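You operate a simulated robot arm through the tools that you are given. There is no shell and no other tool. Be economical: measure what you need, move in short steps, check, and stop when the job is done.

You are at the controls of a simulated robot arm. One attempt, no reset.

## Task
Put things in order on the folding table top. At the end: the clear scent refill from the folding table top stands where the blue battery pack stood; the white rolled socks stands where the cream candle jar stood; the cream candle jar from the folding table top is on the brown coaster; the pink roller from the folding table top is on the purple sachet box (marked "LAVENDER BAGS"); the blue battery pack stands where the white rolled socks stood; whatever was shut is shut again. Leave all else as you found it, and nothing knocked over.
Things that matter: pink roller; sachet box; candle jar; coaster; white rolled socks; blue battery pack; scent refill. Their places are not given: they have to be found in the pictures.

It is judged by the outcome, as a careful person would: the job done as asked, and still so three seconds after it is handed in. It fails if anything else is knocked over, pushed out of place, dropped, spilled or broken.

## Robot
A 7-joint arm with a two-finger parallel gripper, fixed in place. Base frame: the origin is at the foot of the arm, x ahead of it, y to its left, z up; the work surface is at about z = 0. Lengths are in mm, angles in degrees, forces in N, time in s.
With the tool pointing down near the work surface it reaches from about 240 to 620 mm from the base axis. Its first joint turns from -66.0 to 66.0 degrees. Payload 2.6 kg.
The tool frame sits at the grasp point between the pads (the TCP): z along the fingers, y along the line on which they close. The tips reach 30 mm beyond it. The gripper opens to 94 mm. The fingers are 28 mm wide and 10 mm thick; the gripper's body (50 by 96 mm) begins 55 mm behind the TCP.
Orientation is that of the tool frame in the base frame, as [roll, pitch, yaw] about the fixed x, y, z axes, in that order (R = Rz(yaw) Ry(pitch) Rx(roll)). With the fingers straight down and closing along the base's y, the tool's x points along the base's -x, its y along +y and its z along -z.

## Interface
- The arm moves only by the tool drive_tool. Its argument "steps" is a list of rows, each an object of numbers (a shift or turn left out is 0, a gripper value left out holds the last): "dx", "dy", "dz": the shift along the base's x, y, z in m; "wx", "wy", "wz": the turn, a rotation vector about the base's x, y, z in degrees; "claw": the gripper command, from -1 (shut) to 1 (fully open), values between in proportion. In form: [{"dx": .., "dy": .., "dz": .., "wx": .., "wy": .., "wz": .., "claw": ..}, ...]. A call has 1 to 10 rows; each row is the pose to reach, as a shift and turn from the pose commanded when the call began. A row lasts 0.2 s, in which the tool goes at most 50 mm and 8.6 degrees; a call with a longer step from one row to the next is refused whole, and so is a gripper value outside its range. Where a pose cannot be reached the arm comes as near as it can. A force on the tool above 40 N (or 10 N above the force at the start of the call, whichever is more), or a blocked arm, ends the call early, and 0.2 s more pass. Each finger travels about 72 mm/s and halts on what it meets, pressing with about 29 N; the grip force reading is that of the motor and also rises with nothing between the fingers. The clock runs only during rows and for 0.2 s after the last one: add rows that repeat a pose to give the fingers time. The reply holds the time, the measured pose of the TCP, the force on the tool along the base axes, the opening and the grip force, in the units named above and with some noise.
- Cameras (640 x 400 px; columns grow to the right, rows downward): "scene" is fixed at [47.8, 452.7, 553.3]; the picture's right is [-0.57, -0.82, 0.00], its down [-0.56, 0.39, -0.73] and it looks along [0.60, -0.42, -0.68] (base axes); focal length 315 px, centre (320, 200). "wrist" rides on the gripper at [-37, 0, -58] in the tool frame; the picture's right is [0.00, -1.00, 0.00], its down [0.97, 0.00, -0.24] and it looks along [0.24, 0.00, 0.97] (tool axes); focal length 218 px, centre (320, 200).
- get_image(camera): a new picture of that camera. No time passes.
- pixel_to_xyz(camera, pixels): for up to 12 pixels [column, row] of the newest picture of that camera ("zoom" is the newest enlarged one), the place [x, y, z] in the base frame of the surface seen there, good to about 3 mm. No time passes.
- zoom(camera, box): a new picture of the part [left, top, right, bottom] of that camera's present view, enlarged. No time passes.
- close_job(): hands the job in; it is judged then, once.

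Keep the steps short. Do not move on a guess: measure, check each grasp and each placing, and mend mistakes. In all there are 80 turns and 38 pictures (those below and enlarged ones count). Leave the gripper open and the arm clear of the work at the hand-in unless told otherwise, and finish with a single line.

The tools are called as a command line: name --argument value ..., lists and objects as JSON in quotes. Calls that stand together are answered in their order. drive_tool: Moves the arm, as the interface text tells. Its arguments: {"type":"object","properties":{"steps":{"type":"array","items":{"type":"object","properties":{"dx":{"type":"number"},"dy":{"type":"number"},"dz":{"type":"number"},"wx":{"type":"number"},"wy":{"type":"number"},"wz":{"type":"number"},"claw":{"type":"number"}}}}},"required":["steps"]} The other tools are called the same way: get_image (camera) takes a picture; pixel_to_xyz (camera, pixels) gives the place of the surface under pixels of a picture; zoom (camera, box) takes an enlarged picture of a part of a camera's view; close_job () hands the job in.

At the start:

```text
t: 0.0
tcp_pos: [276.9, 189.4, 322.8]
ee_rot: [180.0, 0.1, -179.9]
contact_force: [1.5, 0.5, 0.3]
gripper_width: 93.7
grasp_force: 0.1
```

scene: 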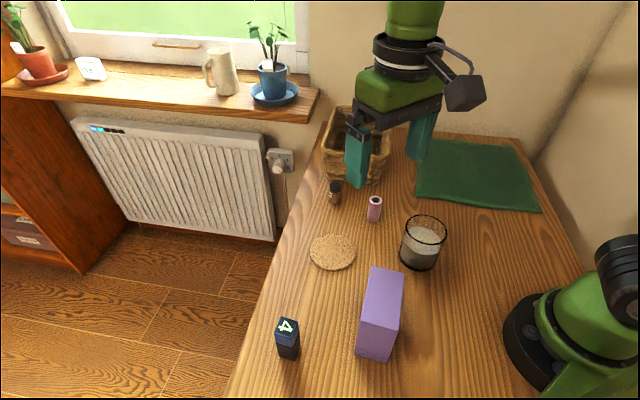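
wrist: 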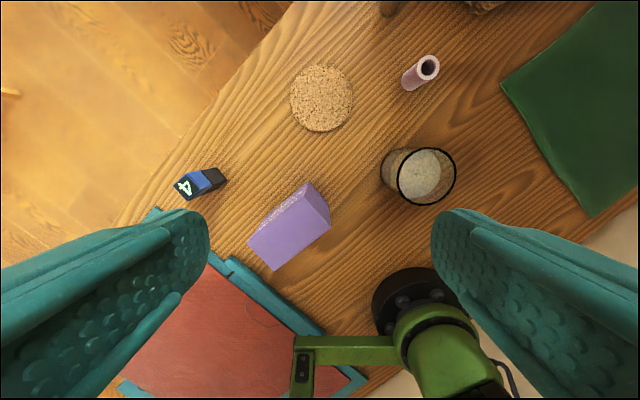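

I see the pink roller, coaster, candle jar, purple box, blue battery pack, a small dark bottle and a basket. The socks aren't visible yet, so I'll zoom on the basket area and the table.

zoom --camera "scene" --box '[290, 90, 450, 190]'

zoom --camera "scene" --box '[240, 160, 480, 380]'

pixel_to_xyz --camera "scene" --pixels '[[332, 252], [375, 200], [373, 220], [287, 325], [290, 357], [335, 183], [334, 203], [420, 240], [383, 270], [375, 355], [480, 170], [350, 115]]'

```text
4.00 times, centred on (370, 140) of scene
```

zoom: 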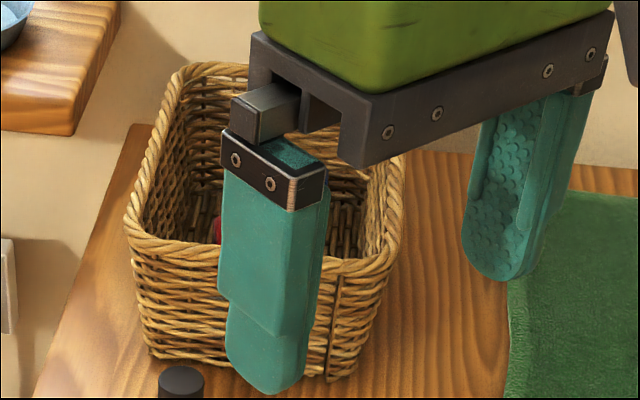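

```text
1.82 times, centred on (360, 270) of scene
```

zoom: 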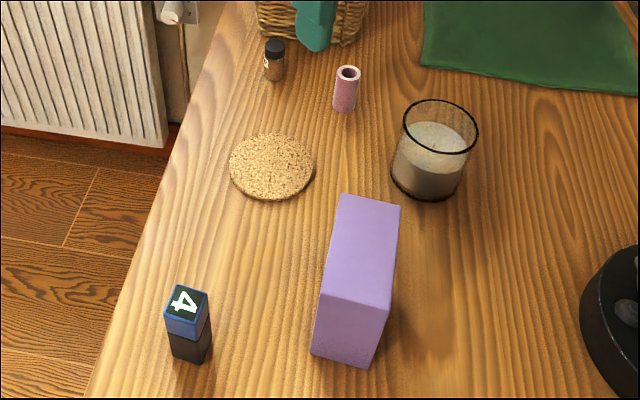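

```text
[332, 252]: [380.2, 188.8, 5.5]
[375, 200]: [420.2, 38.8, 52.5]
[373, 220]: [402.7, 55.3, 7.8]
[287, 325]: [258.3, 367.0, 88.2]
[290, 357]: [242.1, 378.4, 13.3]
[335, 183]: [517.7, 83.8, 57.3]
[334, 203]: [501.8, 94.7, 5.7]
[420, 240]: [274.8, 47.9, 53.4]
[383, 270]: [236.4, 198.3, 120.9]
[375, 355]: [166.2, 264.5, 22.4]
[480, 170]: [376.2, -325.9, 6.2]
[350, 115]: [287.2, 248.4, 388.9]
```

The candle, roller, coaster, box, battery and bottle are located. The basket has something red in it, and there's a red/teal panel at the bottom of the wrist view. I'll zoom on that, on the small bottle, and on the panel area.

zoom --camera "wrist" --box '[100, 180, 420, 400]'

zoom --camera "scene" --box '[310, 170, 390, 225]'

pixel_to_xyz --camera "wrist" --pixels '[[210, 340], [270, 310], [290, 225], [310, 185], [330, 220], [250, 245], [420, 175], [428, 65], [320, 97], [185, 185], [215, 175], [388, 8]]'

```text
1.82 times, centred on (260, 290) of wrist
```

zoom: 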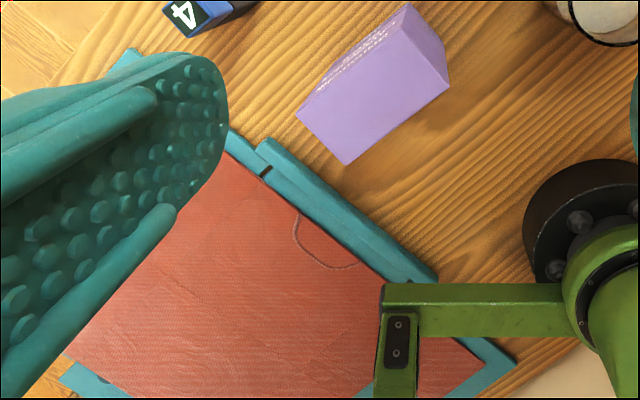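

```text
7.27 times, centred on (350, 198) of scene
```

zoom: 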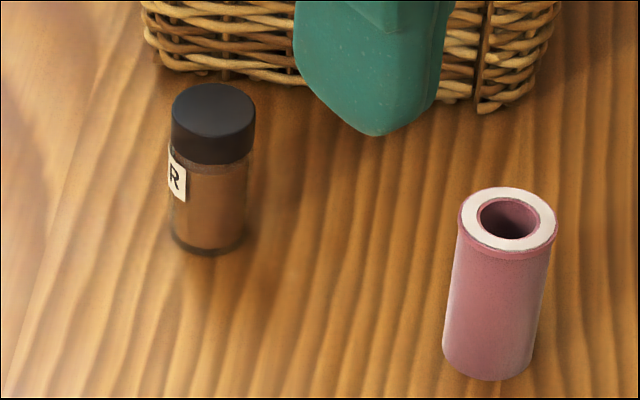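

```text
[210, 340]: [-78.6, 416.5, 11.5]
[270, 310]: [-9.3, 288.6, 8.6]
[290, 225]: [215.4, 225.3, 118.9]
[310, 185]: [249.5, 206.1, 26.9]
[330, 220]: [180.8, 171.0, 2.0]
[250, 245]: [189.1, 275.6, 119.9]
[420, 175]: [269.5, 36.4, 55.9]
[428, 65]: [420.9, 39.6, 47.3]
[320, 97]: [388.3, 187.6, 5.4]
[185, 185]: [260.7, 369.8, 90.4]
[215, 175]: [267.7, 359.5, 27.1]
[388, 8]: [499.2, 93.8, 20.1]
```

The vial with "R" is a clear one with a dark cap, so it is likely the scent refill. No socks yet. I'll carry the arm high towards the basket for a look inside.

drive_tool --steps '[{"dx": 0.02, "dy": -0.04}, {"dx": 0.04, "dy": -0.08}, {"dx": 0.06, "dy": -0.12}, {"dx": 0.09, "dy": -0.16}, {"dx": 0.12, "dy": -0.2}, {"dx": 0.13, "dy": -0.24}]'

get_image --camera "wrist"

get_image --camera "scene"

```text
t: 1.4
tcp_pos: [406.6, -51.1, 324.6]
ee_rot: [180.0, 0.0, 179.9]
contact_force: [0.6, 0.1, -0.8]
gripper_width: 94.3
grasp_force: 0.0
```

```text
31 pictures are left
```

wrist: 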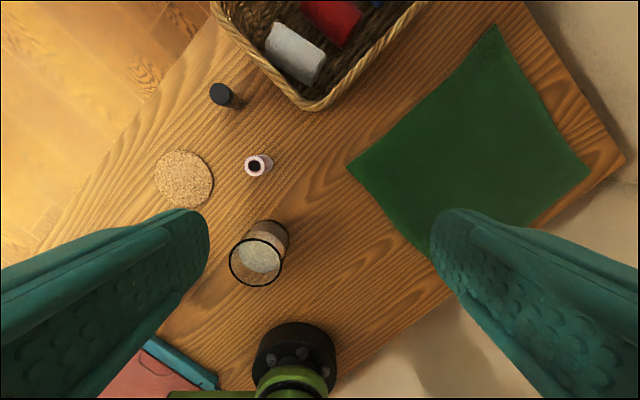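

```text
30 pictures are left
```

scene: 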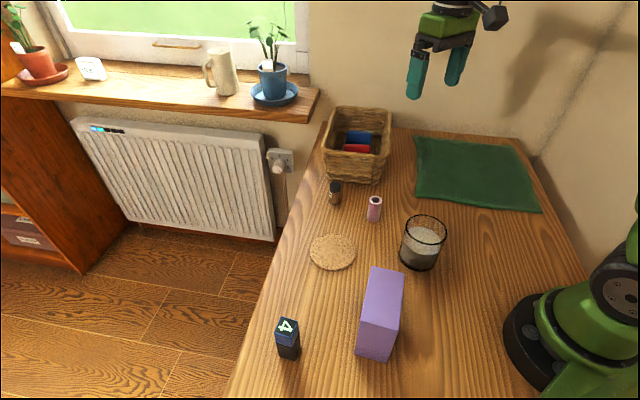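

A white roll sits in the basket with red and blue ones. I'll zoom in on the basket and measure.

zoom --camera "wrist" --box '[200, 0, 440, 120]'

pixel_to_xyz --camera "wrist" --pixels '[[295, 52], [272, 38], [317, 70], [300, 32], [290, 70], [240, 20], [310, 106], [420, 5], [370, 58], [335, 20], [270, 70], [325, 92]]'

pixel_to_xyz --camera "scene" --pixels '[[335, 110], [391, 110], [383, 157], [325, 152], [358, 137], [356, 148], [340, 125], [374, 135], [376, 183], [328, 176], [365, 157], [350, 108]]'

```text
2.67 times, centred on (320, 60) of wrist
```

zoom: 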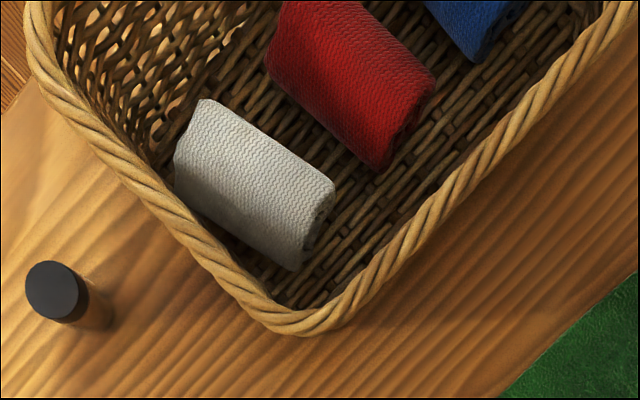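

```text
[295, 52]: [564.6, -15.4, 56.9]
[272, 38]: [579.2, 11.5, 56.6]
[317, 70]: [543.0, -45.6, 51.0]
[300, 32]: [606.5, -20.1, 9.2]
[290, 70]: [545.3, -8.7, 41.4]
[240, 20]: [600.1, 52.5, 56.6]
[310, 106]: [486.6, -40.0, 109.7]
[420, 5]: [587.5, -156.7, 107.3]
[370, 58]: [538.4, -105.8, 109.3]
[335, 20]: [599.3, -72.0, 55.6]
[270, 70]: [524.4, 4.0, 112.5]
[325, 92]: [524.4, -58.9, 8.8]
```

```text
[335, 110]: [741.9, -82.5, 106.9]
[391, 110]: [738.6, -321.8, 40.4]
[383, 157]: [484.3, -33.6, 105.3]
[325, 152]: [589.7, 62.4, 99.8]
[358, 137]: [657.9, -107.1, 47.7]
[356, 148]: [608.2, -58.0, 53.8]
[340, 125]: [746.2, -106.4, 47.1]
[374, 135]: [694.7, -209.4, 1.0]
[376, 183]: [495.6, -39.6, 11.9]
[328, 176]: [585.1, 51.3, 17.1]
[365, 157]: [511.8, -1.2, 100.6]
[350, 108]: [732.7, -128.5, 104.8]
```

White socks are at about (560,-18) in the basket, rim z≈108. First job: candle to coaster. I'll measure the candle rim and the coaster edges in the wrist picture.

pixel_to_xyz --camera "wrist" --pixels '[[230, 262], [284, 262], [257, 286], [262, 241], [257, 256], [288, 240], [157, 180], [212, 180], [184, 151], [185, 208], [257, 166], [221, 95]]'

zoom --camera "scene" --box '[300, 190, 460, 290]'

pixel_to_xyz --camera "zoom" --pixels '[[415, 130], [582, 180], [500, 100], [500, 215], [470, 290], [405, 270], [480, 320], [545, 290], [36, 245], [220, 250], [128, 325], [128, 180]]'

```text
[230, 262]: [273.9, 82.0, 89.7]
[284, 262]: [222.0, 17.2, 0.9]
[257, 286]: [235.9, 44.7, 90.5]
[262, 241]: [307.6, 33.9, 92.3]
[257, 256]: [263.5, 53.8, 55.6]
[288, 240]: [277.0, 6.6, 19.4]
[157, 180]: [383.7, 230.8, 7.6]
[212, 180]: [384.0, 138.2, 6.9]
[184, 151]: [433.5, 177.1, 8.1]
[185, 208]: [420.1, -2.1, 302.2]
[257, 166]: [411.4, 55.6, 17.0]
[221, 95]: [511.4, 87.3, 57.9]
```

```text
4.00 times, centred on (380, 240) of scene
```

zoom: 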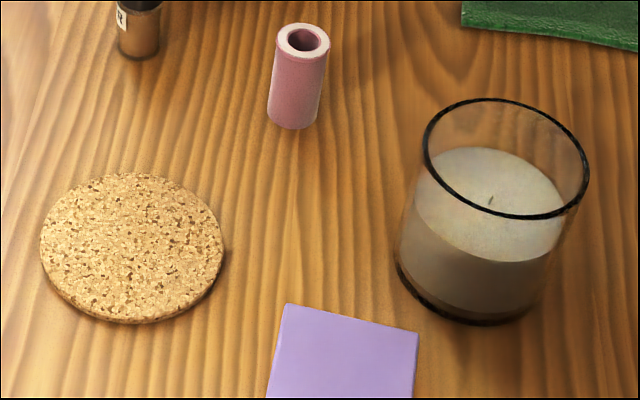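

```text
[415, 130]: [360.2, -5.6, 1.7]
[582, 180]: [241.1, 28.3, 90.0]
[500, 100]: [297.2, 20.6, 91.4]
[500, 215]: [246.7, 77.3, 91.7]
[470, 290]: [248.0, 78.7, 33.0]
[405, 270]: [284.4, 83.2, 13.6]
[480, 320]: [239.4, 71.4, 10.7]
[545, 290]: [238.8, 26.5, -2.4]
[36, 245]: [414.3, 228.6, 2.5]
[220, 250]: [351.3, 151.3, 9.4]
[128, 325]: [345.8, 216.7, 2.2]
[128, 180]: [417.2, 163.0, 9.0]
```

Candle: centre ≈(271,47), radius ≈37, height 92. Coaster: centre ≈(386,186), top z≈8. I'm moving above the candle with fingers open, then checking alignment.

drive_tool --steps '[{"dx": -0.034, "dy": 0.025, "dz": -0.02, "claw": 1}, {"dx": -0.068, "dy": 0.05, "dz": -0.05}, {"dx": -0.102, "dy": 0.075, "dz": -0.08}, {"dx": -0.1356, "dy": 0.0986, "dz": -0.105}, {"dx": -0.1356, "dy": 0.0986, "dz": -0.125}]'

get_image --camera "wrist"

```text
refused: row 2 steps farther than a row can; nothing moved
```

```text
27 pictures are left
```

wrist: 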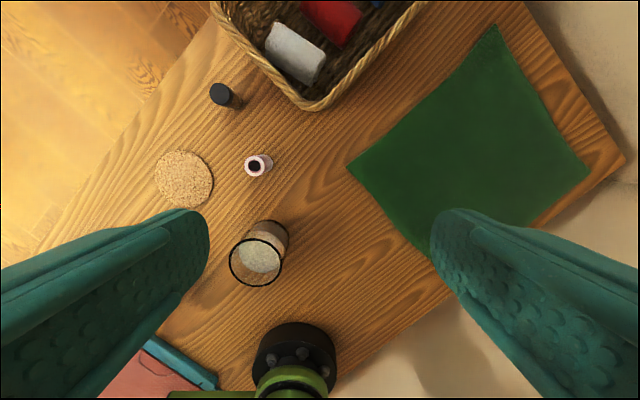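

One step was slightly over 50 mm, so I'm resending it with smaller ones.

drive_tool --steps '[{"dx": -0.027, "dy": 0.02, "dz": -0.02, "claw": 1}, {"dx": -0.054, "dy": 0.04, "dz": -0.045}, {"dx": -0.081, "dy": 0.06, "dz": -0.07}, {"dx": -0.108, "dy": 0.08, "dz": -0.095}, {"dx": -0.1356, "dy": 0.0986, "dz": -0.115}, {"dx": -0.1356, "dy": 0.0986, "dz": -0.125}]'

get_image --camera "wrist"

```text
t: 2.8
tcp_pos: [271.6, 48.0, 198.8]
ee_rot: [-180.0, 0.0, -179.9]
contact_force: [0.0, -0.9, 0.2]
gripper_width: 93.9
grasp_force: 0.0
```

```text
26 pictures are left
```

wrist: 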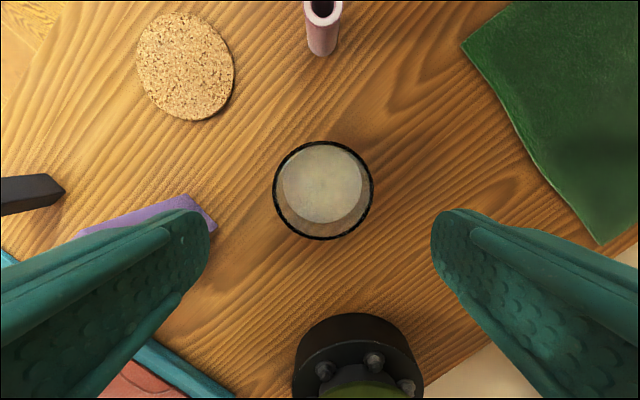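

The rim centre is at about column 323, row 190. I'll measure rim points before going down.

pixel_to_xyz --camera "wrist" --pixels '[[273, 190], [373, 190], [323, 142], [322, 238], [288, 155], [357, 156], [290, 226], [355, 226], [137, 62], [234, 76], [180, 13], [195, 121]]'

```text
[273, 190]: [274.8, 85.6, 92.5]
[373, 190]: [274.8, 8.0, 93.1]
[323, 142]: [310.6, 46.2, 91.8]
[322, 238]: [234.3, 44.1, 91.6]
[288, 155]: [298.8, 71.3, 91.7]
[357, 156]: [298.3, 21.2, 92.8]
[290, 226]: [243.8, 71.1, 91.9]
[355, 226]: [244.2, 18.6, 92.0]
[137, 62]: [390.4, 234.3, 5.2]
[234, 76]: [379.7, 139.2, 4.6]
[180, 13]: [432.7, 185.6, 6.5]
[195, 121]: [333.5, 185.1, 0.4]
```

The candle centre is (272.5, 46) and its diameter 77. The coaster centre is (384.5, 186.5). I'm going down to TCP z≈50 and closing.

drive_tool --steps '[{"dx": 0.001, "dy": -0.002, "dz": -0.04, "claw": 1}, {"dx": 0.001, "dy": -0.002, "dz": -0.08}, {"dx": 0.001, "dy": -0.002, "dz": -0.115}, {"dx": 0.001, "dy": -0.002, "dz": -0.149}, {"dx": 0.001, "dy": -0.002, "dz": -0.149}, {"dx": 0.001, "dy": -0.002, "dz": -0.149, "claw": -1}, {"dx": 0.001, "dy": -0.002, "dz": -0.149, "claw": -1}, {"dx": 0.001, "dy": -0.002, "dz": -0.149, "claw": -1}]'

```text
t: 4.6
tcp_pos: [274.2, 46.8, 47.1]
ee_rot: [180.0, -0.1, 179.9]
contact_force: [0.0, 0.6, 0.0]
gripper_width: 79.9
grasp_force: 29.3
```

The opening is 79.9 with a 29 N grip, so the jar is held. I'll lift it 60 mm and check.

drive_tool --steps '[{"dz": 0.02}, {"dz": 0.04}, {"dz": 0.06}]'

get_image --camera "scene"

```text
t: 5.4
tcp_pos: [273.3, 45.1, 108.6]
ee_rot: [-179.9, -0.1, 179.9]
contact_force: [-0.3, -1.1, -4.5]
gripper_width: 79.9
grasp_force: 28.7
```

```text
25 pictures are left
```

scene: 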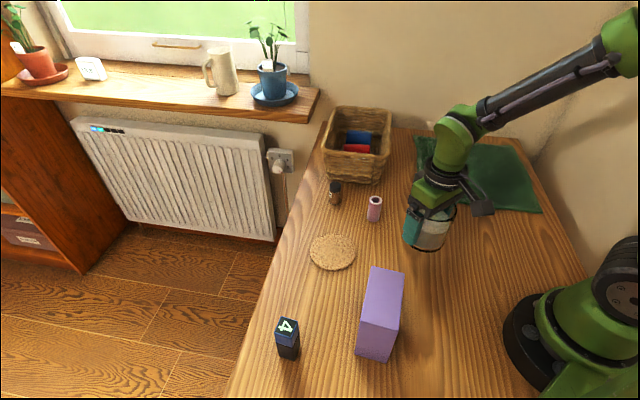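

The jar is lifted cleanly. I'm carrying it over to the coaster.

drive_tool --steps '[{"dx": 0.028, "dy": 0.035}, {"dx": 0.056, "dy": 0.07}, {"dx": 0.084, "dy": 0.105}, {"dx": 0.112, "dy": 0.1405}, {"dx": 0.112, "dy": 0.1405}, {"dx": 0.112, "dy": 0.1405, "dz": -0.025}, {"dx": 0.112, "dy": 0.1405, "dz": -0.042}, {"dx": 0.112, "dy": 0.1405, "dz": -0.047}, {"dx": 0.112, "dy": 0.1405, "dz": -0.05}, {"dx": 0.112, "dy": 0.1405, "dz": -0.052}]'

zoom --camera "scene" --box '[260, 170, 420, 290]'

```text
t: 7.6
tcp_pos: [383.2, 186.9, 58.4]
ee_rot: [180.0, 0.0, 180.0]
contact_force: [0.4, 0.5, -5.1]
gripper_width: 80.0
grasp_force: 29.1
```

```text
3.33 times, centred on (340, 230) of scene
```

zoom: 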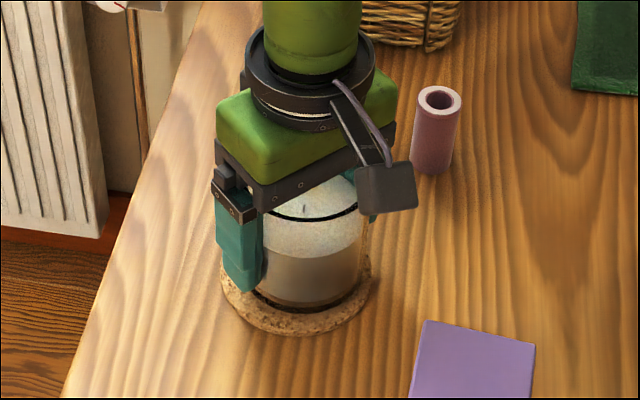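

It's still hanging freely (−5 N), just above the coaster. I'm lowering in 1 mm steps to feel contact.

drive_tool --steps '[{"dz": -0.001}, {"dz": -0.002}]'

```text
t: 8.2
tcp_pos: [383.7, 184.9, 54.5]
ee_rot: [-179.9, 0.0, -180.0]
contact_force: [0.2, -0.1, -4.7]
gripper_width: 79.7
grasp_force: 29.2
```

drive_tool --steps '[{"dz": -0.001}, {"dz": -0.002}]'

```text
t: 8.8
tcp_pos: [383.7, 185.8, 53.6]
ee_rot: [180.0, 0.1, -180.0]
contact_force: [0.3, 0.2, -3.5]
gripper_width: 80.1
grasp_force: 29.0
```

The load is easing (−3.5 N), so contact is starting. Another 1 mm.

drive_tool --steps '[{"dz": -0.001}, {"dz": -0.001}]'

```text
t: 9.4
tcp_pos: [384.7, 186.5, 52.1]
ee_rot: [-179.9, -0.1, 179.9]
contact_force: [-0.4, -0.9, 1.3]
gripper_width: 80.0
grasp_force: 29.4
```

The jar rests on the coaster (+1.3 N). I'm opening and rising straight up.

drive_tool --steps '[{"claw": 0.9}, {"claw": 1}, {"claw": 1}, {"dz": 0.03}, {"dz": 0.07}, {"dz": 0.11}, {"dz": 0.15}, {"dz": 0.18}]'

zoom --camera "scene" --box '[260, 170, 420, 290]'

```text
t: 11.2
tcp_pos: [384.4, 185.1, 230.3]
ee_rot: [180.0, -0.1, -179.9]
contact_force: [-0.3, 0.6, 0.6]
gripper_width: 94.1
grasp_force: 0.0
```

```text
3.33 times, centred on (340, 230) of scene
```

zoom: 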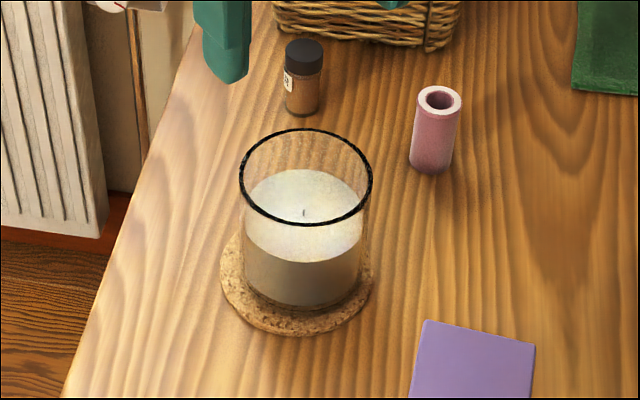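

The candle is centred on the coaster. Next I'm moving high over the white socks for a closer look.

drive_tool --steps '[{"dx": 0.025, "dy": -0.034}, {"dx": 0.05, "dy": -0.068, "dz": 0.005}, {"dx": 0.075, "dy": -0.102, "dz": 0.01}, {"dx": 0.1, "dy": -0.136, "dz": 0.01}, {"dx": 0.125, "dy": -0.17, "dz": 0.01}, {"dx": 0.15, "dy": -0.204, "dz": 0.01}, {"dx": 0.15, "dy": -0.204, "dz": 0.01}]'

get_image --camera "wrist"

```text
t: 12.8
tcp_pos: [534.3, -19.1, 241.9]
ee_rot: [180.0, 0.0, 180.0]
contact_force: [-0.2, 0.6, -0.1]
gripper_width: 94.3
grasp_force: 0.1
```

```text
22 pictures are left
```

wrist: 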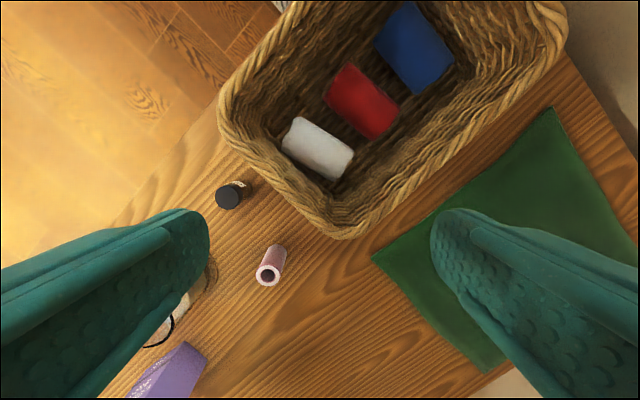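

zoom --camera "wrist" --box '[210, 60, 450, 240]'

pixel_to_xyz --camera "wrist" --pixels '[[299, 118], [352, 152], [284, 143], [332, 178], [325, 135], [306, 162], [317, 148], [292, 130], [342, 166], [225, 128], [345, 230], [250, 110]]'

```text
2.22 times, centred on (330, 150) of wrist
```

zoom: 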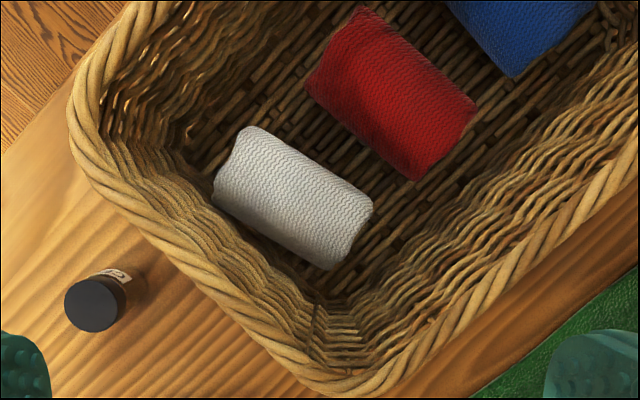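

```text
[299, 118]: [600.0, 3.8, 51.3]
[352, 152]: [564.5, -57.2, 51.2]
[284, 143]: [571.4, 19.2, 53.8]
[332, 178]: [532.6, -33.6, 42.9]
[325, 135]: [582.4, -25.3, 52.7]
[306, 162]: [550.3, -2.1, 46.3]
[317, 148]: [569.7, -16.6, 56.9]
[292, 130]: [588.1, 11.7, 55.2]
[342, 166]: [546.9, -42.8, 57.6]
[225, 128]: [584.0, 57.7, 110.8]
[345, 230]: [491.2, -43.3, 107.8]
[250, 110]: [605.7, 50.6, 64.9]
```

Socks: centre ≈(567.5,−17), axis at ~57°, length ~68, top z 57. I'll grip them end to end so the fingers clear the basket walls: turn −33°, opening ~82 mm, and check from just above the rim.

drive_tool --steps '[{"dx": 0.01, "wz": -8.25, "claw": 0.745}, {"dx": 0.02, "wz": -16.5}, {"dx": 0.033, "dy": 0.001, "wz": -24.75}, {"dx": 0.033, "dy": 0.001, "wz": -33}, {"dx": 0.033, "dy": 0.001, "dz": -0.04, "wz": -33}, {"dx": 0.033, "dy": 0.001, "dz": -0.08, "wz": -33}, {"dx": 0.033, "dy": 0.001, "dz": -0.08, "wz": -33}]'

get_image --camera "wrist"

```text
t: 14.4
tcp_pos: [567.8, -14.8, 162.0]
ee_rot: [-179.9, 0.0, 147.1]
contact_force: [0.3, 0.1, 0.5]
gripper_width: 82.0
grasp_force: 0.1
```

```text
20 pictures are left
```

wrist: 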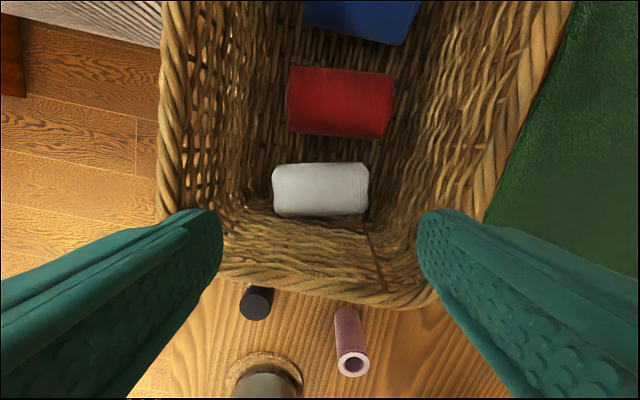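

The socks are aligned (columns 272–369, centred on 320). I'm measuring fore-aft points.

pixel_to_xyz --camera "wrist" --pixels '[[320, 165], [320, 190], [320, 212], [278, 190], [365, 190], [280, 168], [362, 168], [280, 210], [362, 210], [230, 255], [420, 285], [195, 200]]'

```text
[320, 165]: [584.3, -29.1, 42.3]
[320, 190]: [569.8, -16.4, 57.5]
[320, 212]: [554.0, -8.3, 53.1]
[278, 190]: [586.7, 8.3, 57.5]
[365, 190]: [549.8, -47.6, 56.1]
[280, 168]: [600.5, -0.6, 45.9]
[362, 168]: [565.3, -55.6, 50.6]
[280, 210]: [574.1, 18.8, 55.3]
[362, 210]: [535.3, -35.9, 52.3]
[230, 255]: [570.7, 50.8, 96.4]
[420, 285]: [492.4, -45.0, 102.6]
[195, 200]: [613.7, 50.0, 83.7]
```

Socks centre is (568.5,−18.5). I'm descending to TCP z≈60 (body stays above the rim), then closing.

drive_tool --steps '[{"dx": 0.001, "dy": -0.002, "dz": -0.03}, {"dx": 0.001, "dy": -0.002, "dz": -0.06}, {"dx": 0.001, "dy": -0.002, "dz": -0.085}, {"dx": 0.001, "dy": -0.002, "dz": -0.102}, {"dx": 0.001, "dy": -0.002, "dz": -0.102}, {"dx": 0.001, "dy": -0.002, "dz": -0.102, "claw": 0.3}, {"dx": 0.001, "dy": -0.002, "dz": -0.102, "claw": -1}, {"dx": 0.001, "dy": -0.002, "dz": -0.102, "claw": -1}]'

```text
t: 16.2
tcp_pos: [567.4, -19.1, 61.7]
ee_rot: [180.0, 0.0, 147.1]
contact_force: [0.5, 0.1, -0.3]
gripper_width: 73.8
grasp_force: 28.4
```

Gripped at 73.8 mm. I'm lifting straight up clear of the rim.

drive_tool --steps '[{"dz": 0.015}, {"dz": 0.03}, {"dz": 0.06}, {"dz": 0.1}, {"dz": 0.14}]'

get_image --camera "wrist"

```text
t: 17.4
tcp_pos: [565.4, -19.3, 200.8]
ee_rot: [180.0, 0.0, 147.0]
contact_force: [-1.1, -1.2, 0.0]
gripper_width: 74.0
grasp_force: 28.8
```

```text
19 pictures are left
```

wrist: 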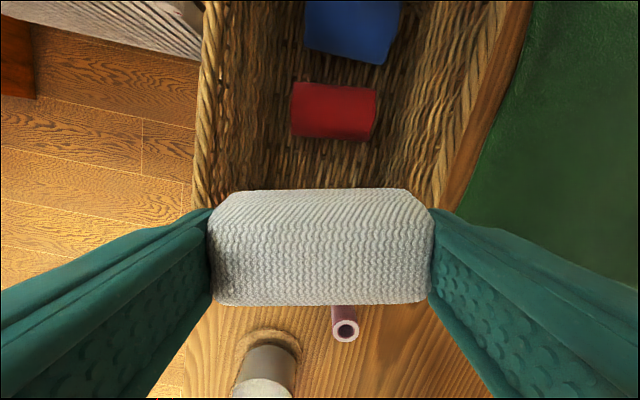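

The socks are held squarely. I'm carrying them to the candle's old spot (272.5, 46).

drive_tool --steps '[{"dx": -0.045, "dy": 0.01}, {"dx": -0.09, "dy": 0.02}, {"dx": -0.135, "dy": 0.03}, {"dx": -0.18, "dy": 0.04}, {"dx": -0.225, "dy": 0.05}, {"dx": -0.265, "dy": 0.06}, {"dx": -0.296, "dy": 0.065}, {"dx": -0.296, "dy": 0.065, "dz": -0.04}, {"dx": -0.296, "dy": 0.065, "dz": -0.08}, {"dx": -0.296, "dy": 0.065, "dz": -0.12}]'

drive_tool --steps '[{"dz": -0.01}, {"dz": -0.018}, {"dz": -0.022}, {"dz": -0.022}]'

```text
t: 19.6
tcp_pos: [271.2, 46.4, 81.4]
ee_rot: [-180.0, -0.1, 147.1]
contact_force: [0.4, 0.1, -0.6]
gripper_width: 73.8
grasp_force: 28.7
```

```text
t: 20.6
tcp_pos: [272.1, 46.6, 59.4]
ee_rot: [-180.0, -0.1, 147.0]
contact_force: [-1.1, 1.2, -0.7]
gripper_width: 73.7
grasp_force: 29.0
```

drive_tool --steps '[{"dz": -0.002}, {"dz": -0.004}, {"dz": -0.004}]'

zoom --camera "scene" --box '[370, 190, 470, 280]'

```text
t: 21.4
tcp_pos: [270.6, 46.3, 54.2]
ee_rot: [-179.9, 0.1, 147.0]
contact_force: [0.5, -0.9, -0.5]
gripper_width: 73.6
grasp_force: 29.1
```

```text
4.44 times, centred on (420, 235) of scene
```

zoom: 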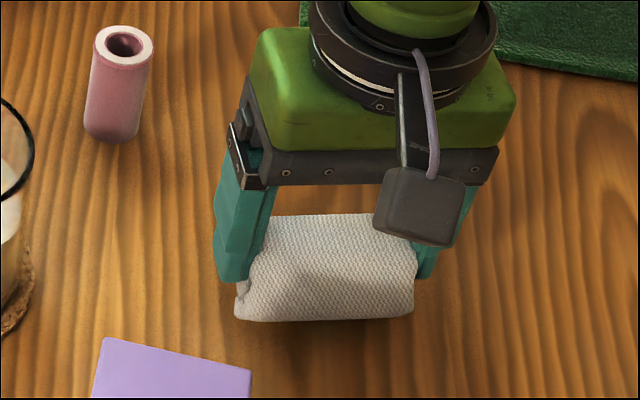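

Close to the table, with no contact yet. I'm continuing down in small steps.

drive_tool --steps '[{"dz": -0.001}, {"dz": -0.002}]'

drive_tool --steps '[{"dz": -0.001}, {"dz": -0.001}]'

```text
t: 22.0
tcp_pos: [271.0, 45.7, 52.7]
ee_rot: [180.0, 0.0, 146.9]
contact_force: [-1.2, 0.5, 3.3]
gripper_width: 73.8
grasp_force: 29.1
```

```text
t: 22.6
tcp_pos: [271.9, 45.6, 51.5]
ee_rot: [179.9, 0.0, 146.9]
contact_force: [-5.9, -3.0, 32.9]
gripper_width: 73.8
grasp_force: 29.3
```

Contact made; the last millimetre pressed too hard. I'm backing off 1 mm, releasing, and rising.

drive_tool --steps '[{"dz": 0.001}, {"dz": 0.001, "claw": 0.75}, {"dz": 0.001, "claw": 0.8}, {"dz": 0.001, "claw": 1}, {"dz": 0.03, "claw": 1}, {"dz": 0.07}, {"dz": 0.11}, {"dz": 0.15}, {"dz": 0.18}]'

get_image --camera "scene"

```text
t: 24.6
tcp_pos: [272.4, 49.1, 231.3]
ee_rot: [180.0, 0.0, 147.0]
contact_force: [-0.1, -0.4, 0.7]
gripper_width: 93.8
grasp_force: 0.0
```

```text
17 pictures are left
```

scene: 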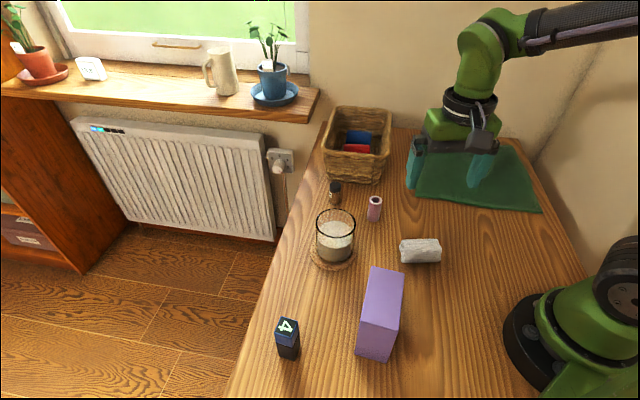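

The socks stand at the candle's old spot and the candle sits on the coaster. Next, the battery pack. I'll zoom and measure it.

zoom --camera "scene" --box '[250, 300, 330, 370]'

pixel_to_xyz --camera "scene" --pixels '[[282, 317], [299, 321], [293, 334], [276, 330], [288, 325], [288, 350], [297, 345], [280, 352]]'

```text
5.71 times, centred on (290, 335) of scene
```

zoom: 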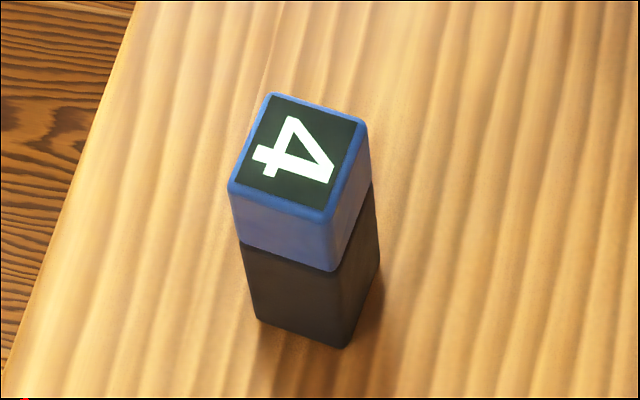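

```text
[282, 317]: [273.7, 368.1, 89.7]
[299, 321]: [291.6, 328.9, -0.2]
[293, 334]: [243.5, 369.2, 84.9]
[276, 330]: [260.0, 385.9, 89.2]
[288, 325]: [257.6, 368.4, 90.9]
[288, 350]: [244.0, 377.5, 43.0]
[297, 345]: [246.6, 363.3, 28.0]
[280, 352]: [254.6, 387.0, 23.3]
```

Battery top centre ≈(258,368.5), z 90, edges at ~42°. I'm moving above it with the fingers turned −15° to match its faces.

drive_tool --steps '[{"dx": 0.0, "dy": 0.045, "wz": -4}, {"dx": 0.0, "dy": 0.09, "wz": -8}, {"dx": 0.0, "dy": 0.135, "wz": -12}, {"dx": -0.004, "dy": 0.18, "wz": -15}, {"dx": -0.008, "dy": 0.225, "wz": -15}, {"dx": -0.012, "dy": 0.27, "wz": -15}, {"dx": -0.0145, "dy": 0.31, "wz": -15}, {"dx": -0.0145, "dy": 0.322, "wz": -15}, {"dx": -0.0145, "dy": 0.322, "dz": -0.02, "wz": -15}]'

get_image --camera "wrist"

```text
t: 26.6
tcp_pos: [257.5, 370.9, 209.8]
ee_rot: [179.9, 0.0, 132.0]
contact_force: [0.5, 0.2, -1.2]
gripper_width: 94.0
grasp_force: 0.1
```

```text
15 pictures are left
```

wrist: 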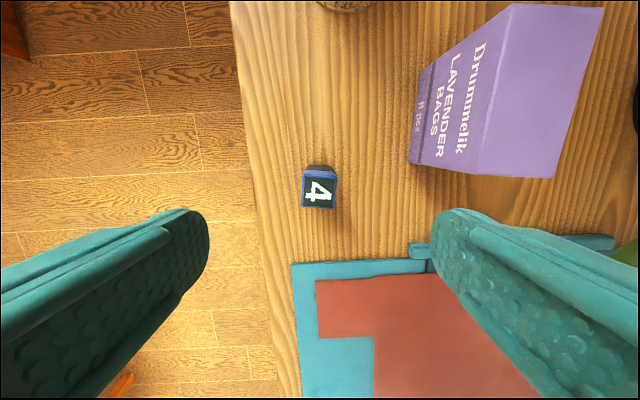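

The battery is centred at (319,193) and aligned. I'm checking its position and the purple box's clearance to the right finger.

pixel_to_xyz --camera "wrist" --pixels '[[306, 180], [334, 181], [305, 206], [333, 207], [319, 193], [410, 160], [425, 75], [482, 172], [552, 176], [515, 8], [415, 250], [430, 120]]'

```text
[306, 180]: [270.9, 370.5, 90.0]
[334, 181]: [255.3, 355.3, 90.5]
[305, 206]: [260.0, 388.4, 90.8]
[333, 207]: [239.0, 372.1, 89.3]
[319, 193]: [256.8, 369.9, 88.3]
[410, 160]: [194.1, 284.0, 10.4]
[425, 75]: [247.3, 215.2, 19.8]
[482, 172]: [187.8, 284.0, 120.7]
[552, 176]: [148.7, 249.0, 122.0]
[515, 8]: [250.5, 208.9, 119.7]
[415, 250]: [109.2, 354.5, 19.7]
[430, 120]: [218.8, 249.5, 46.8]
```

Battery centre is (256.5, 370.5). The box is 50+ mm clear of the finger. I'm narrowing to 60 mm, descending to z≈65 and gripping.

drive_tool --steps '[{"dx": -0.0015, "dy": 0.0022, "dz": -0.03, "claw": 0.28}, {"dx": -0.0015, "dy": 0.0022, "dz": -0.07}, {"dx": -0.0015, "dy": 0.0022, "dz": -0.11}, {"dx": -0.0015, "dy": 0.0022, "dz": -0.145}, {"dx": -0.0015, "dy": 0.0022, "dz": -0.145}, {"dx": -0.0015, "dy": 0.0022, "dz": -0.145, "claw": -0.2}, {"dx": -0.0015, "dy": 0.0022, "dz": -0.145, "claw": -1}, {"dx": -0.0015, "dy": 0.0022, "dz": -0.145, "claw": -1}]'

```text
t: 28.4
tcp_pos: [255.6, 371.5, 65.3]
ee_rot: [-180.0, -0.1, 131.9]
contact_force: [0.8, 0.3, 0.3]
gripper_width: 33.7
grasp_force: 28.7
```

Gripped at 33.7 mm. I'm lifting to clear everything.

drive_tool --steps '[{"dz": 0.02}, {"dz": 0.06}, {"dz": 0.1}, {"dz": 0.14}]'

get_image --camera "wrist"

```text
t: 29.4
tcp_pos: [255.1, 372.2, 207.0]
ee_rot: [-180.0, 0.0, 132.0]
contact_force: [-0.3, -0.8, -1.6]
gripper_width: 34.0
grasp_force: 28.9
```

```text
14 pictures are left
```

wrist: 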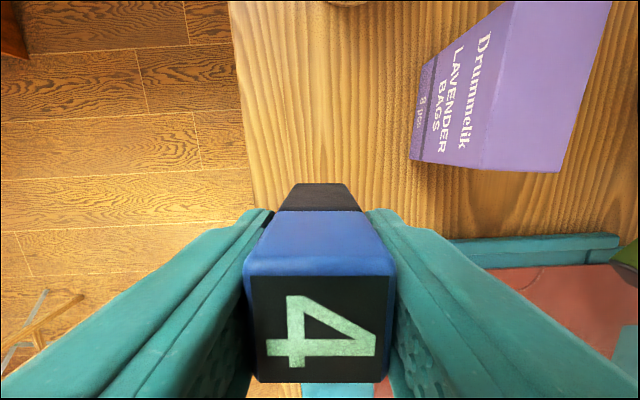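

Battery held upright. I'm carrying it over the table to the basket, about 500 mm, in two calls.

drive_tool --steps '[{"dx": 0.026, "dy": -0.0324, "dz": 0.005}, {"dx": 0.052, "dy": -0.0648, "dz": 0.01}, {"dx": 0.078, "dy": -0.0972, "dz": 0.01}, {"dx": 0.104, "dy": -0.1296, "dz": 0.01}, {"dx": 0.13, "dy": -0.162, "dz": 0.01}, {"dx": 0.156, "dy": -0.1944, "dz": 0.01}, {"dx": 0.182, "dy": -0.2268, "dz": 0.01}, {"dx": 0.208, "dy": -0.2592, "dz": 0.01}]'

drive_tool --steps '[{"dx": 0.026, "dy": -0.0324}, {"dx": 0.052, "dy": -0.0648}, {"dx": 0.078, "dy": -0.0972}, {"dx": 0.104, "dy": -0.1298}, {"dx": 0.104, "dy": -0.1298}]'

get_image --camera "wrist"

```text
t: 31.2
tcp_pos: [465.3, 113.2, 215.1]
ee_rot: [180.0, 0.1, 132.0]
contact_force: [-0.5, -0.3, -1.4]
gripper_width: 33.7
grasp_force: 29.3
```

```text
t: 32.4
tcp_pos: [567.3, -17.7, 215.1]
ee_rot: [179.9, 0.0, 132.0]
contact_force: [-0.2, -1.1, -0.9]
gripper_width: 33.8
grasp_force: 29.0
```

```text
13 pictures are left
```

wrist: 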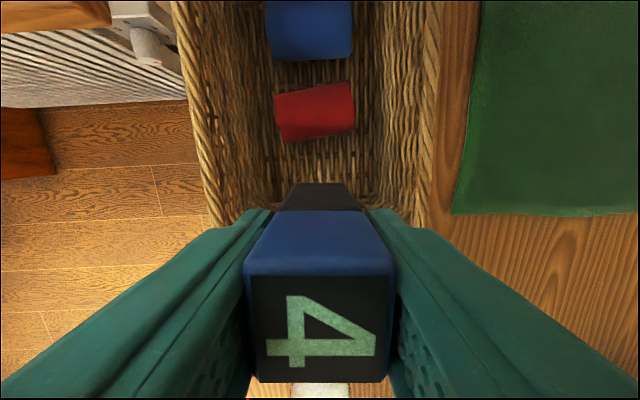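

It's positioned over the slot, yaw parallel to the walls. I'm descending to just above the basket floor.

drive_tool --steps '[{"dz": -0.04}, {"dz": -0.08}, {"dz": -0.11}, {"dz": -0.125}, {"dz": -0.133}, {"dz": -0.133}]'

drive_tool --steps '[{"dz": -0.002}, {"dz": -0.004}, {"dz": -0.004}]'

drive_tool --steps '[{"dz": -0.001}, {"dz": -0.002}]'

```text
t: 33.8
tcp_pos: [566.4, -18.7, 82.2]
ee_rot: [180.0, 0.0, 131.9]
contact_force: [-0.2, -0.2, -0.5]
gripper_width: 33.8
grasp_force: 29.2
```

```text
t: 34.6
tcp_pos: [568.1, -20.1, 79.5]
ee_rot: [180.0, 0.0, 132.1]
contact_force: [0.2, 0.3, -0.8]
gripper_width: 33.9
grasp_force: 29.3
```

```text
t: 35.2
tcp_pos: [566.8, -18.8, 77.8]
ee_rot: [-180.0, 0.0, 132.1]
contact_force: [0.2, -0.6, -1.7]
gripper_width: 34.1
grasp_force: 28.6
```

drive_tool --steps '[{"dz": -0.001}, {"dz": -0.002}]'

drive_tool --steps '[{"dz": -0.001}, {"dz": -0.001}]'

```text
t: 35.8
tcp_pos: [567.7, -18.2, 74.5]
ee_rot: [-179.9, -0.1, 132.0]
contact_force: [0.6, -0.5, -1.3]
gripper_width: 33.8
grasp_force: 28.8
```

```text
t: 36.4
tcp_pos: [567.3, -18.2, 73.8]
ee_rot: [180.0, 0.0, 132.0]
contact_force: [0.7, -0.4, -1.3]
gripper_width: 34.1
grasp_force: 29.2
```

Still free. Another millimetre at a time.

drive_tool --steps '[{"dz": -0.001}, {"dz": -0.001}]'

drive_tool --steps '[{"dz": -0.0007}, {"dz": -0.0007}]'

```text
t: 37.0
tcp_pos: [567.5, -18.9, 72.5]
ee_rot: [179.9, 0.0, 132.0]
contact_force: [1.0, -0.9, -0.6]
gripper_width: 33.5
grasp_force: 28.6
```

```text
t: 37.6
tcp_pos: [567.3, -18.9, 72.6]
ee_rot: [180.0, 0.0, 132.0]
contact_force: [-0.1, 0.4, -0.2]
gripper_width: 33.7
grasp_force: 29.2
```

drive_tool --steps '[{"dz": -0.0007}, {"dz": -0.0007}]'

```text
t: 38.2
tcp_pos: [567.5, -17.4, 73.0]
ee_rot: [179.9, 0.1, 132.1]
contact_force: [-3.3, 0.8, 9.2]
gripper_width: 33.7
grasp_force: 28.6
```

Contact (+9 N): the battery is on the basket floor. I'm opening modestly to 56 mm and rising straight up.

drive_tool --steps '[{"dz": 0.0005, "claw": -0.1}, {"dz": 0.0005, "claw": 0.2}, {"dz": 0.0005, "claw": 0.2}, {"dz": 0.03}, {"dz": 0.07}, {"dz": 0.11}, {"dz": 0.14}]'

get_image --camera "wrist"

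```text
t: 39.8
tcp_pos: [567.7, -19.5, 211.7]
ee_rot: [-180.0, 0.0, 131.9]
contact_force: [0.0, 0.4, -0.3]
gripper_width: 56.2
grasp_force: 0.0
```

```text
12 pictures are left
```

wrist: 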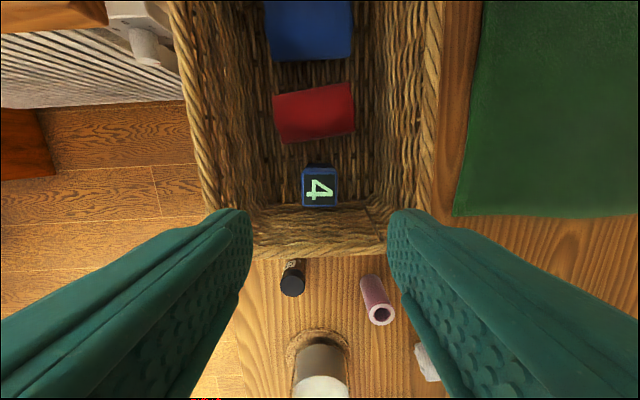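

The battery stands in the socks' slot. Next the scent refill: cap at (292,284), so I'll measure it and the roller.

pixel_to_xyz --camera "wrist" --pixels '[[292, 285], [282, 285], [302, 285], [292, 274], [292, 294], [381, 315], [369, 316], [393, 316], [381, 305], [381, 325]]'

pixel_to_xyz --camera "scene" --pixels '[[335, 184], [335, 196], [334, 204], [375, 198], [374, 210], [373, 219]]'

```text
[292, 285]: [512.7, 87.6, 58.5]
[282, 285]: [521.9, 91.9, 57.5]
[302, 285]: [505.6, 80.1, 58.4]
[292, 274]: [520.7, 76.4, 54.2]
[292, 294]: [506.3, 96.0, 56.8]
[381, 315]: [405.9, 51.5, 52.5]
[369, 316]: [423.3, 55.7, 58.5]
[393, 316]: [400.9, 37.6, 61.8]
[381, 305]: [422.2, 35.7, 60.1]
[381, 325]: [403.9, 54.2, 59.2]
```

```text
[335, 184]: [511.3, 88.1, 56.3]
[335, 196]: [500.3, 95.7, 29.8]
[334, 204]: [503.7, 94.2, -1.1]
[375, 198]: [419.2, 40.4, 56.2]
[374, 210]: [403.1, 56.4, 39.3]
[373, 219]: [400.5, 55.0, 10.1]
```

Refill: centre ≈(513,87), height 58, Ø≈24. I'm moving above it and lowering to z 44 to keep the wrist camera clear of the basket.

drive_tool --steps '[{"dx": -0.0185, "dy": 0.0353}, {"dx": -0.037, "dy": 0.0706}, {"dx": -0.0555, "dy": 0.106}, {"dx": -0.0555, "dy": 0.106, "dz": -0.03}, {"dx": -0.0555, "dy": 0.106, "dz": -0.06}, {"dx": -0.0555, "dy": 0.106, "dz": -0.06}]'

get_image --camera "wrist"

```text
t: 41.2
tcp_pos: [512.9, 88.4, 150.0]
ee_rot: [-180.0, 0.0, 132.0]
contact_force: [-0.3, -0.3, -0.2]
gripper_width: 56.6
grasp_force: 0.1
```

```text
11 pictures are left
```

wrist: 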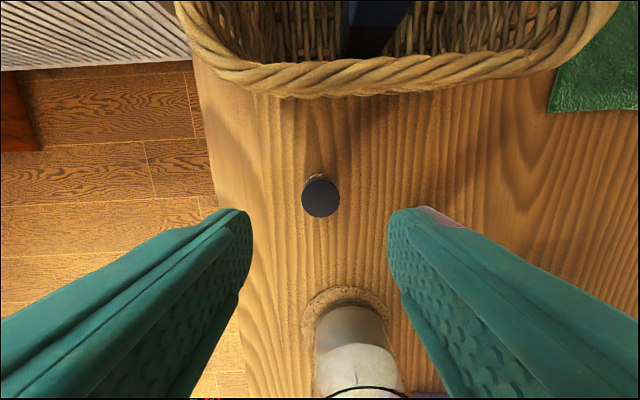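

The refill is centred, but the camera side faces the basket rim ~60 mm away. I'll turn +48° and grip a bit higher (z≈54) for more clearance.

drive_tool --steps '[{"wz": 8}, {"wz": 16}, {"wz": 24}, {"wz": 32}, {"wz": 40}, {"wz": 48}, {"dx": 0.001, "dy": -0.001, "dz": -0.04, "wz": 48}, {"dx": 0.001, "dy": -0.001, "dz": -0.08, "wz": 48}, {"dx": 0.001, "dy": -0.001, "dz": -0.097, "wz": 48}, {"dx": 0.001, "dy": -0.001, "dz": -0.097, "wz": 48}]'

zoom --camera "scene" --box '[290, 90, 430, 230]'

```text
t: 43.4
tcp_pos: [512.7, 87.3, 53.6]
ee_rot: [180.0, 0.1, 180.0]
contact_force: [-1.3, -0.7, 0.2]
gripper_width: 56.3
grasp_force: 0.0
```

```text
2.86 times, centred on (360, 160) of scene
```

zoom: 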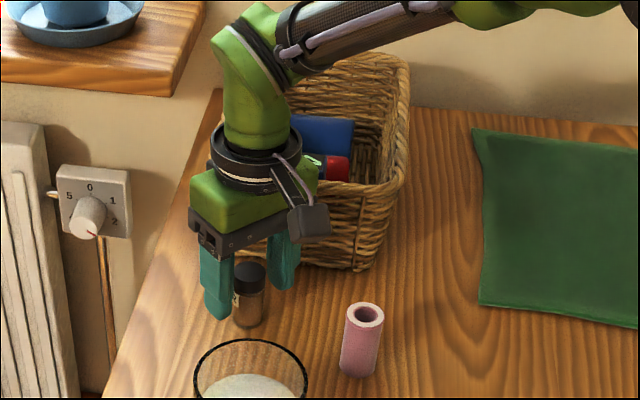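

Vial lies between the fingers, clear of the basket. Closing.

drive_tool --steps '[{"claw": -0.3}, {"claw": -1}, {"claw": -1}, {"claw": -1}]'

drive_tool --steps '[{"dz": 0.02}, {"dz": 0.06}, {"dz": 0.1}, {"dz": 0.14}]'

get_image --camera "wrist"

```text
t: 44.4
tcp_pos: [512.1, 88.0, 54.0]
ee_rot: [179.9, 0.1, 179.9]
contact_force: [0.1, -0.4, -0.1]
gripper_width: 27.7
grasp_force: 29.1
```

```text
t: 45.4
tcp_pos: [514.9, 88.8, 193.3]
ee_rot: [180.0, -0.1, -180.0]
contact_force: [-0.5, -0.5, -1.6]
gripper_width: 27.8
grasp_force: 29.7
```

```text
9 pictures are left
```

wrist: 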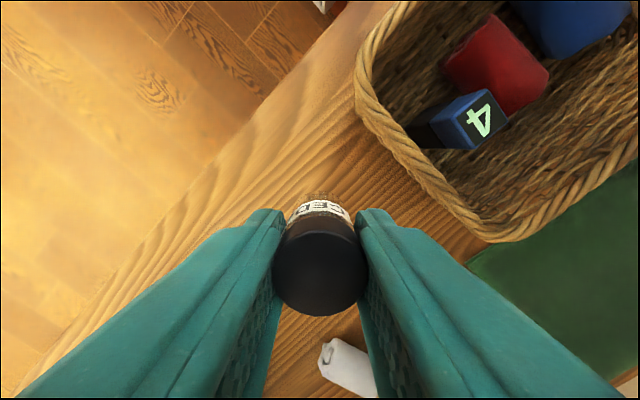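

The refill is held upright. I'm carrying it to the battery's old spot (256.5, 370.5).

drive_tool --steps '[{"dx": -0.031, "dy": 0.034}, {"dx": -0.062, "dy": 0.068}, {"dx": -0.094, "dy": 0.104}, {"dx": -0.126, "dy": 0.139}, {"dx": -0.158, "dy": 0.174}, {"dx": -0.19, "dy": 0.209}, {"dx": -0.222, "dy": 0.244}, {"dx": -0.25, "dy": 0.275}, {"dx": -0.257, "dy": 0.2835}, {"dx": -0.257, "dy": 0.2835, "dz": -0.04}]'

drive_tool --steps '[{"dz": -0.04}, {"dz": -0.075}, {"dz": -0.09}, {"dz": -0.094}, {"dz": -0.094}]'

drive_tool --steps '[{"dz": -0.001}, {"dz": -0.002}]'

```text
t: 47.6
tcp_pos: [254.6, 370.1, 155.4]
ee_rot: [-180.0, 0.0, 179.9]
contact_force: [0.8, -0.4, -0.1]
gripper_width: 27.8
grasp_force: 28.9
```

```text
t: 48.8
tcp_pos: [256.7, 371.3, 62.0]
ee_rot: [-179.9, 0.0, 180.0]
contact_force: [-0.7, -0.8, -0.5]
gripper_width: 27.7
grasp_force: 28.6
```

```text
t: 49.4
tcp_pos: [255.7, 369.9, 59.4]
ee_rot: [179.9, 0.0, -180.0]
contact_force: [-0.5, -0.3, 0.2]
gripper_width: 27.7
grasp_force: 29.1
```

drive_tool --steps '[{"dz": -0.001}, {"dz": -0.002}, {"dz": -0.0025}]'

drive_tool --steps '[{"dz": -0.0007}, {"dz": -0.0007}]'

drive_tool --steps '[{"dz": -0.0007}, {"dz": -0.0007}]'

```text
t: 50.2
tcp_pos: [255.4, 368.7, 56.1]
ee_rot: [-179.9, 0.0, -179.9]
contact_force: [0.5, 0.0, -1.1]
gripper_width: 27.7
grasp_force: 29.5
```

```text
t: 50.8
tcp_pos: [256.1, 370.0, 57.5]
ee_rot: [180.0, 0.0, 180.0]
contact_force: [-0.5, -0.1, -0.8]
gripper_width: 27.8
grasp_force: 29.5
```

```text
t: 51.4
tcp_pos: [256.7, 370.5, 54.7]
ee_rot: [-180.0, 0.0, -180.0]
contact_force: [-0.5, 0.0, 0.1]
gripper_width: 27.8
grasp_force: 29.2
```

drive_tool --steps '[{"dz": -0.0008}, {"dz": -0.0008}]'

```text
t: 52.0
tcp_pos: [255.9, 370.0, 54.8]
ee_rot: [-180.0, 0.0, 180.0]
contact_force: [0.2, 0.6, -0.9]
gripper_width: 27.8
grasp_force: 29.2
```

drive_tool --steps '[{"dz": -0.0008}, {"dz": -0.0008}]'

```text
t: 52.6
tcp_pos: [256.4, 370.1, 54.3]
ee_rot: [179.9, 0.0, 179.9]
contact_force: [1.5, 0.2, 1.1]
gripper_width: 27.6
grasp_force: 29.3
```

drive_tool --steps '[{"dz": -0.0005}, {"dz": -0.0005}]'

```text
t: 53.2
tcp_pos: [256.5, 370.9, 53.1]
ee_rot: [179.9, 0.0, -179.9]
contact_force: [-2.8, -2.5, 10.9]
gripper_width: 28.0
grasp_force: 28.9
```

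Contact (+11 N). I'm opening and rising.

drive_tool --steps '[{"dz": 0.0005, "claw": -0.2}, {"dz": 0.0005, "claw": 0.2}, {"dz": 0.0005, "claw": 0.2}, {"dz": 0.03}, {"dz": 0.07}, {"dz": 0.11}, {"dz": 0.15}]'

get_image --camera "scene"

pixel_to_xyz --camera "scene" --pixels '[[371, 270], [404, 275], [391, 328], [358, 320], [383, 290], [377, 295], [388, 300], [382, 310], [375, 206]]'

```text
t: 54.8
tcp_pos: [255.9, 368.8, 204.7]
ee_rot: [180.0, 0.1, -179.9]
contact_force: [0.6, -0.5, -0.4]
gripper_width: 56.2
grasp_force: 0.1
```

```text
8 pictures are left
```

scene: 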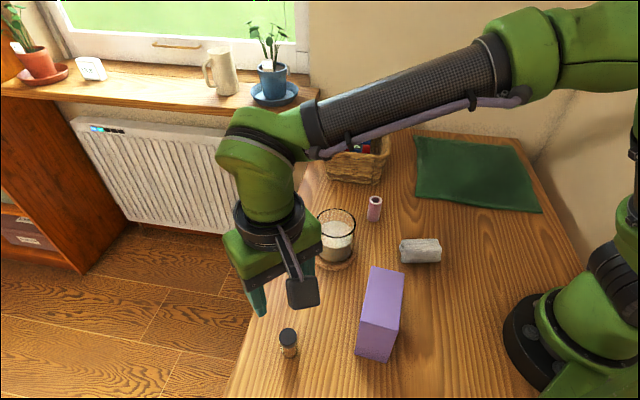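

```text
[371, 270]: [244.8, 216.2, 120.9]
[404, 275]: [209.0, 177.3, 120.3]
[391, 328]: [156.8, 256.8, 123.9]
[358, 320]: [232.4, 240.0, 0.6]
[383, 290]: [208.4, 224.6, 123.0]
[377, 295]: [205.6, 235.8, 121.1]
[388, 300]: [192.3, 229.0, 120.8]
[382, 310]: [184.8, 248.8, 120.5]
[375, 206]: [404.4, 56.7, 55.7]
```

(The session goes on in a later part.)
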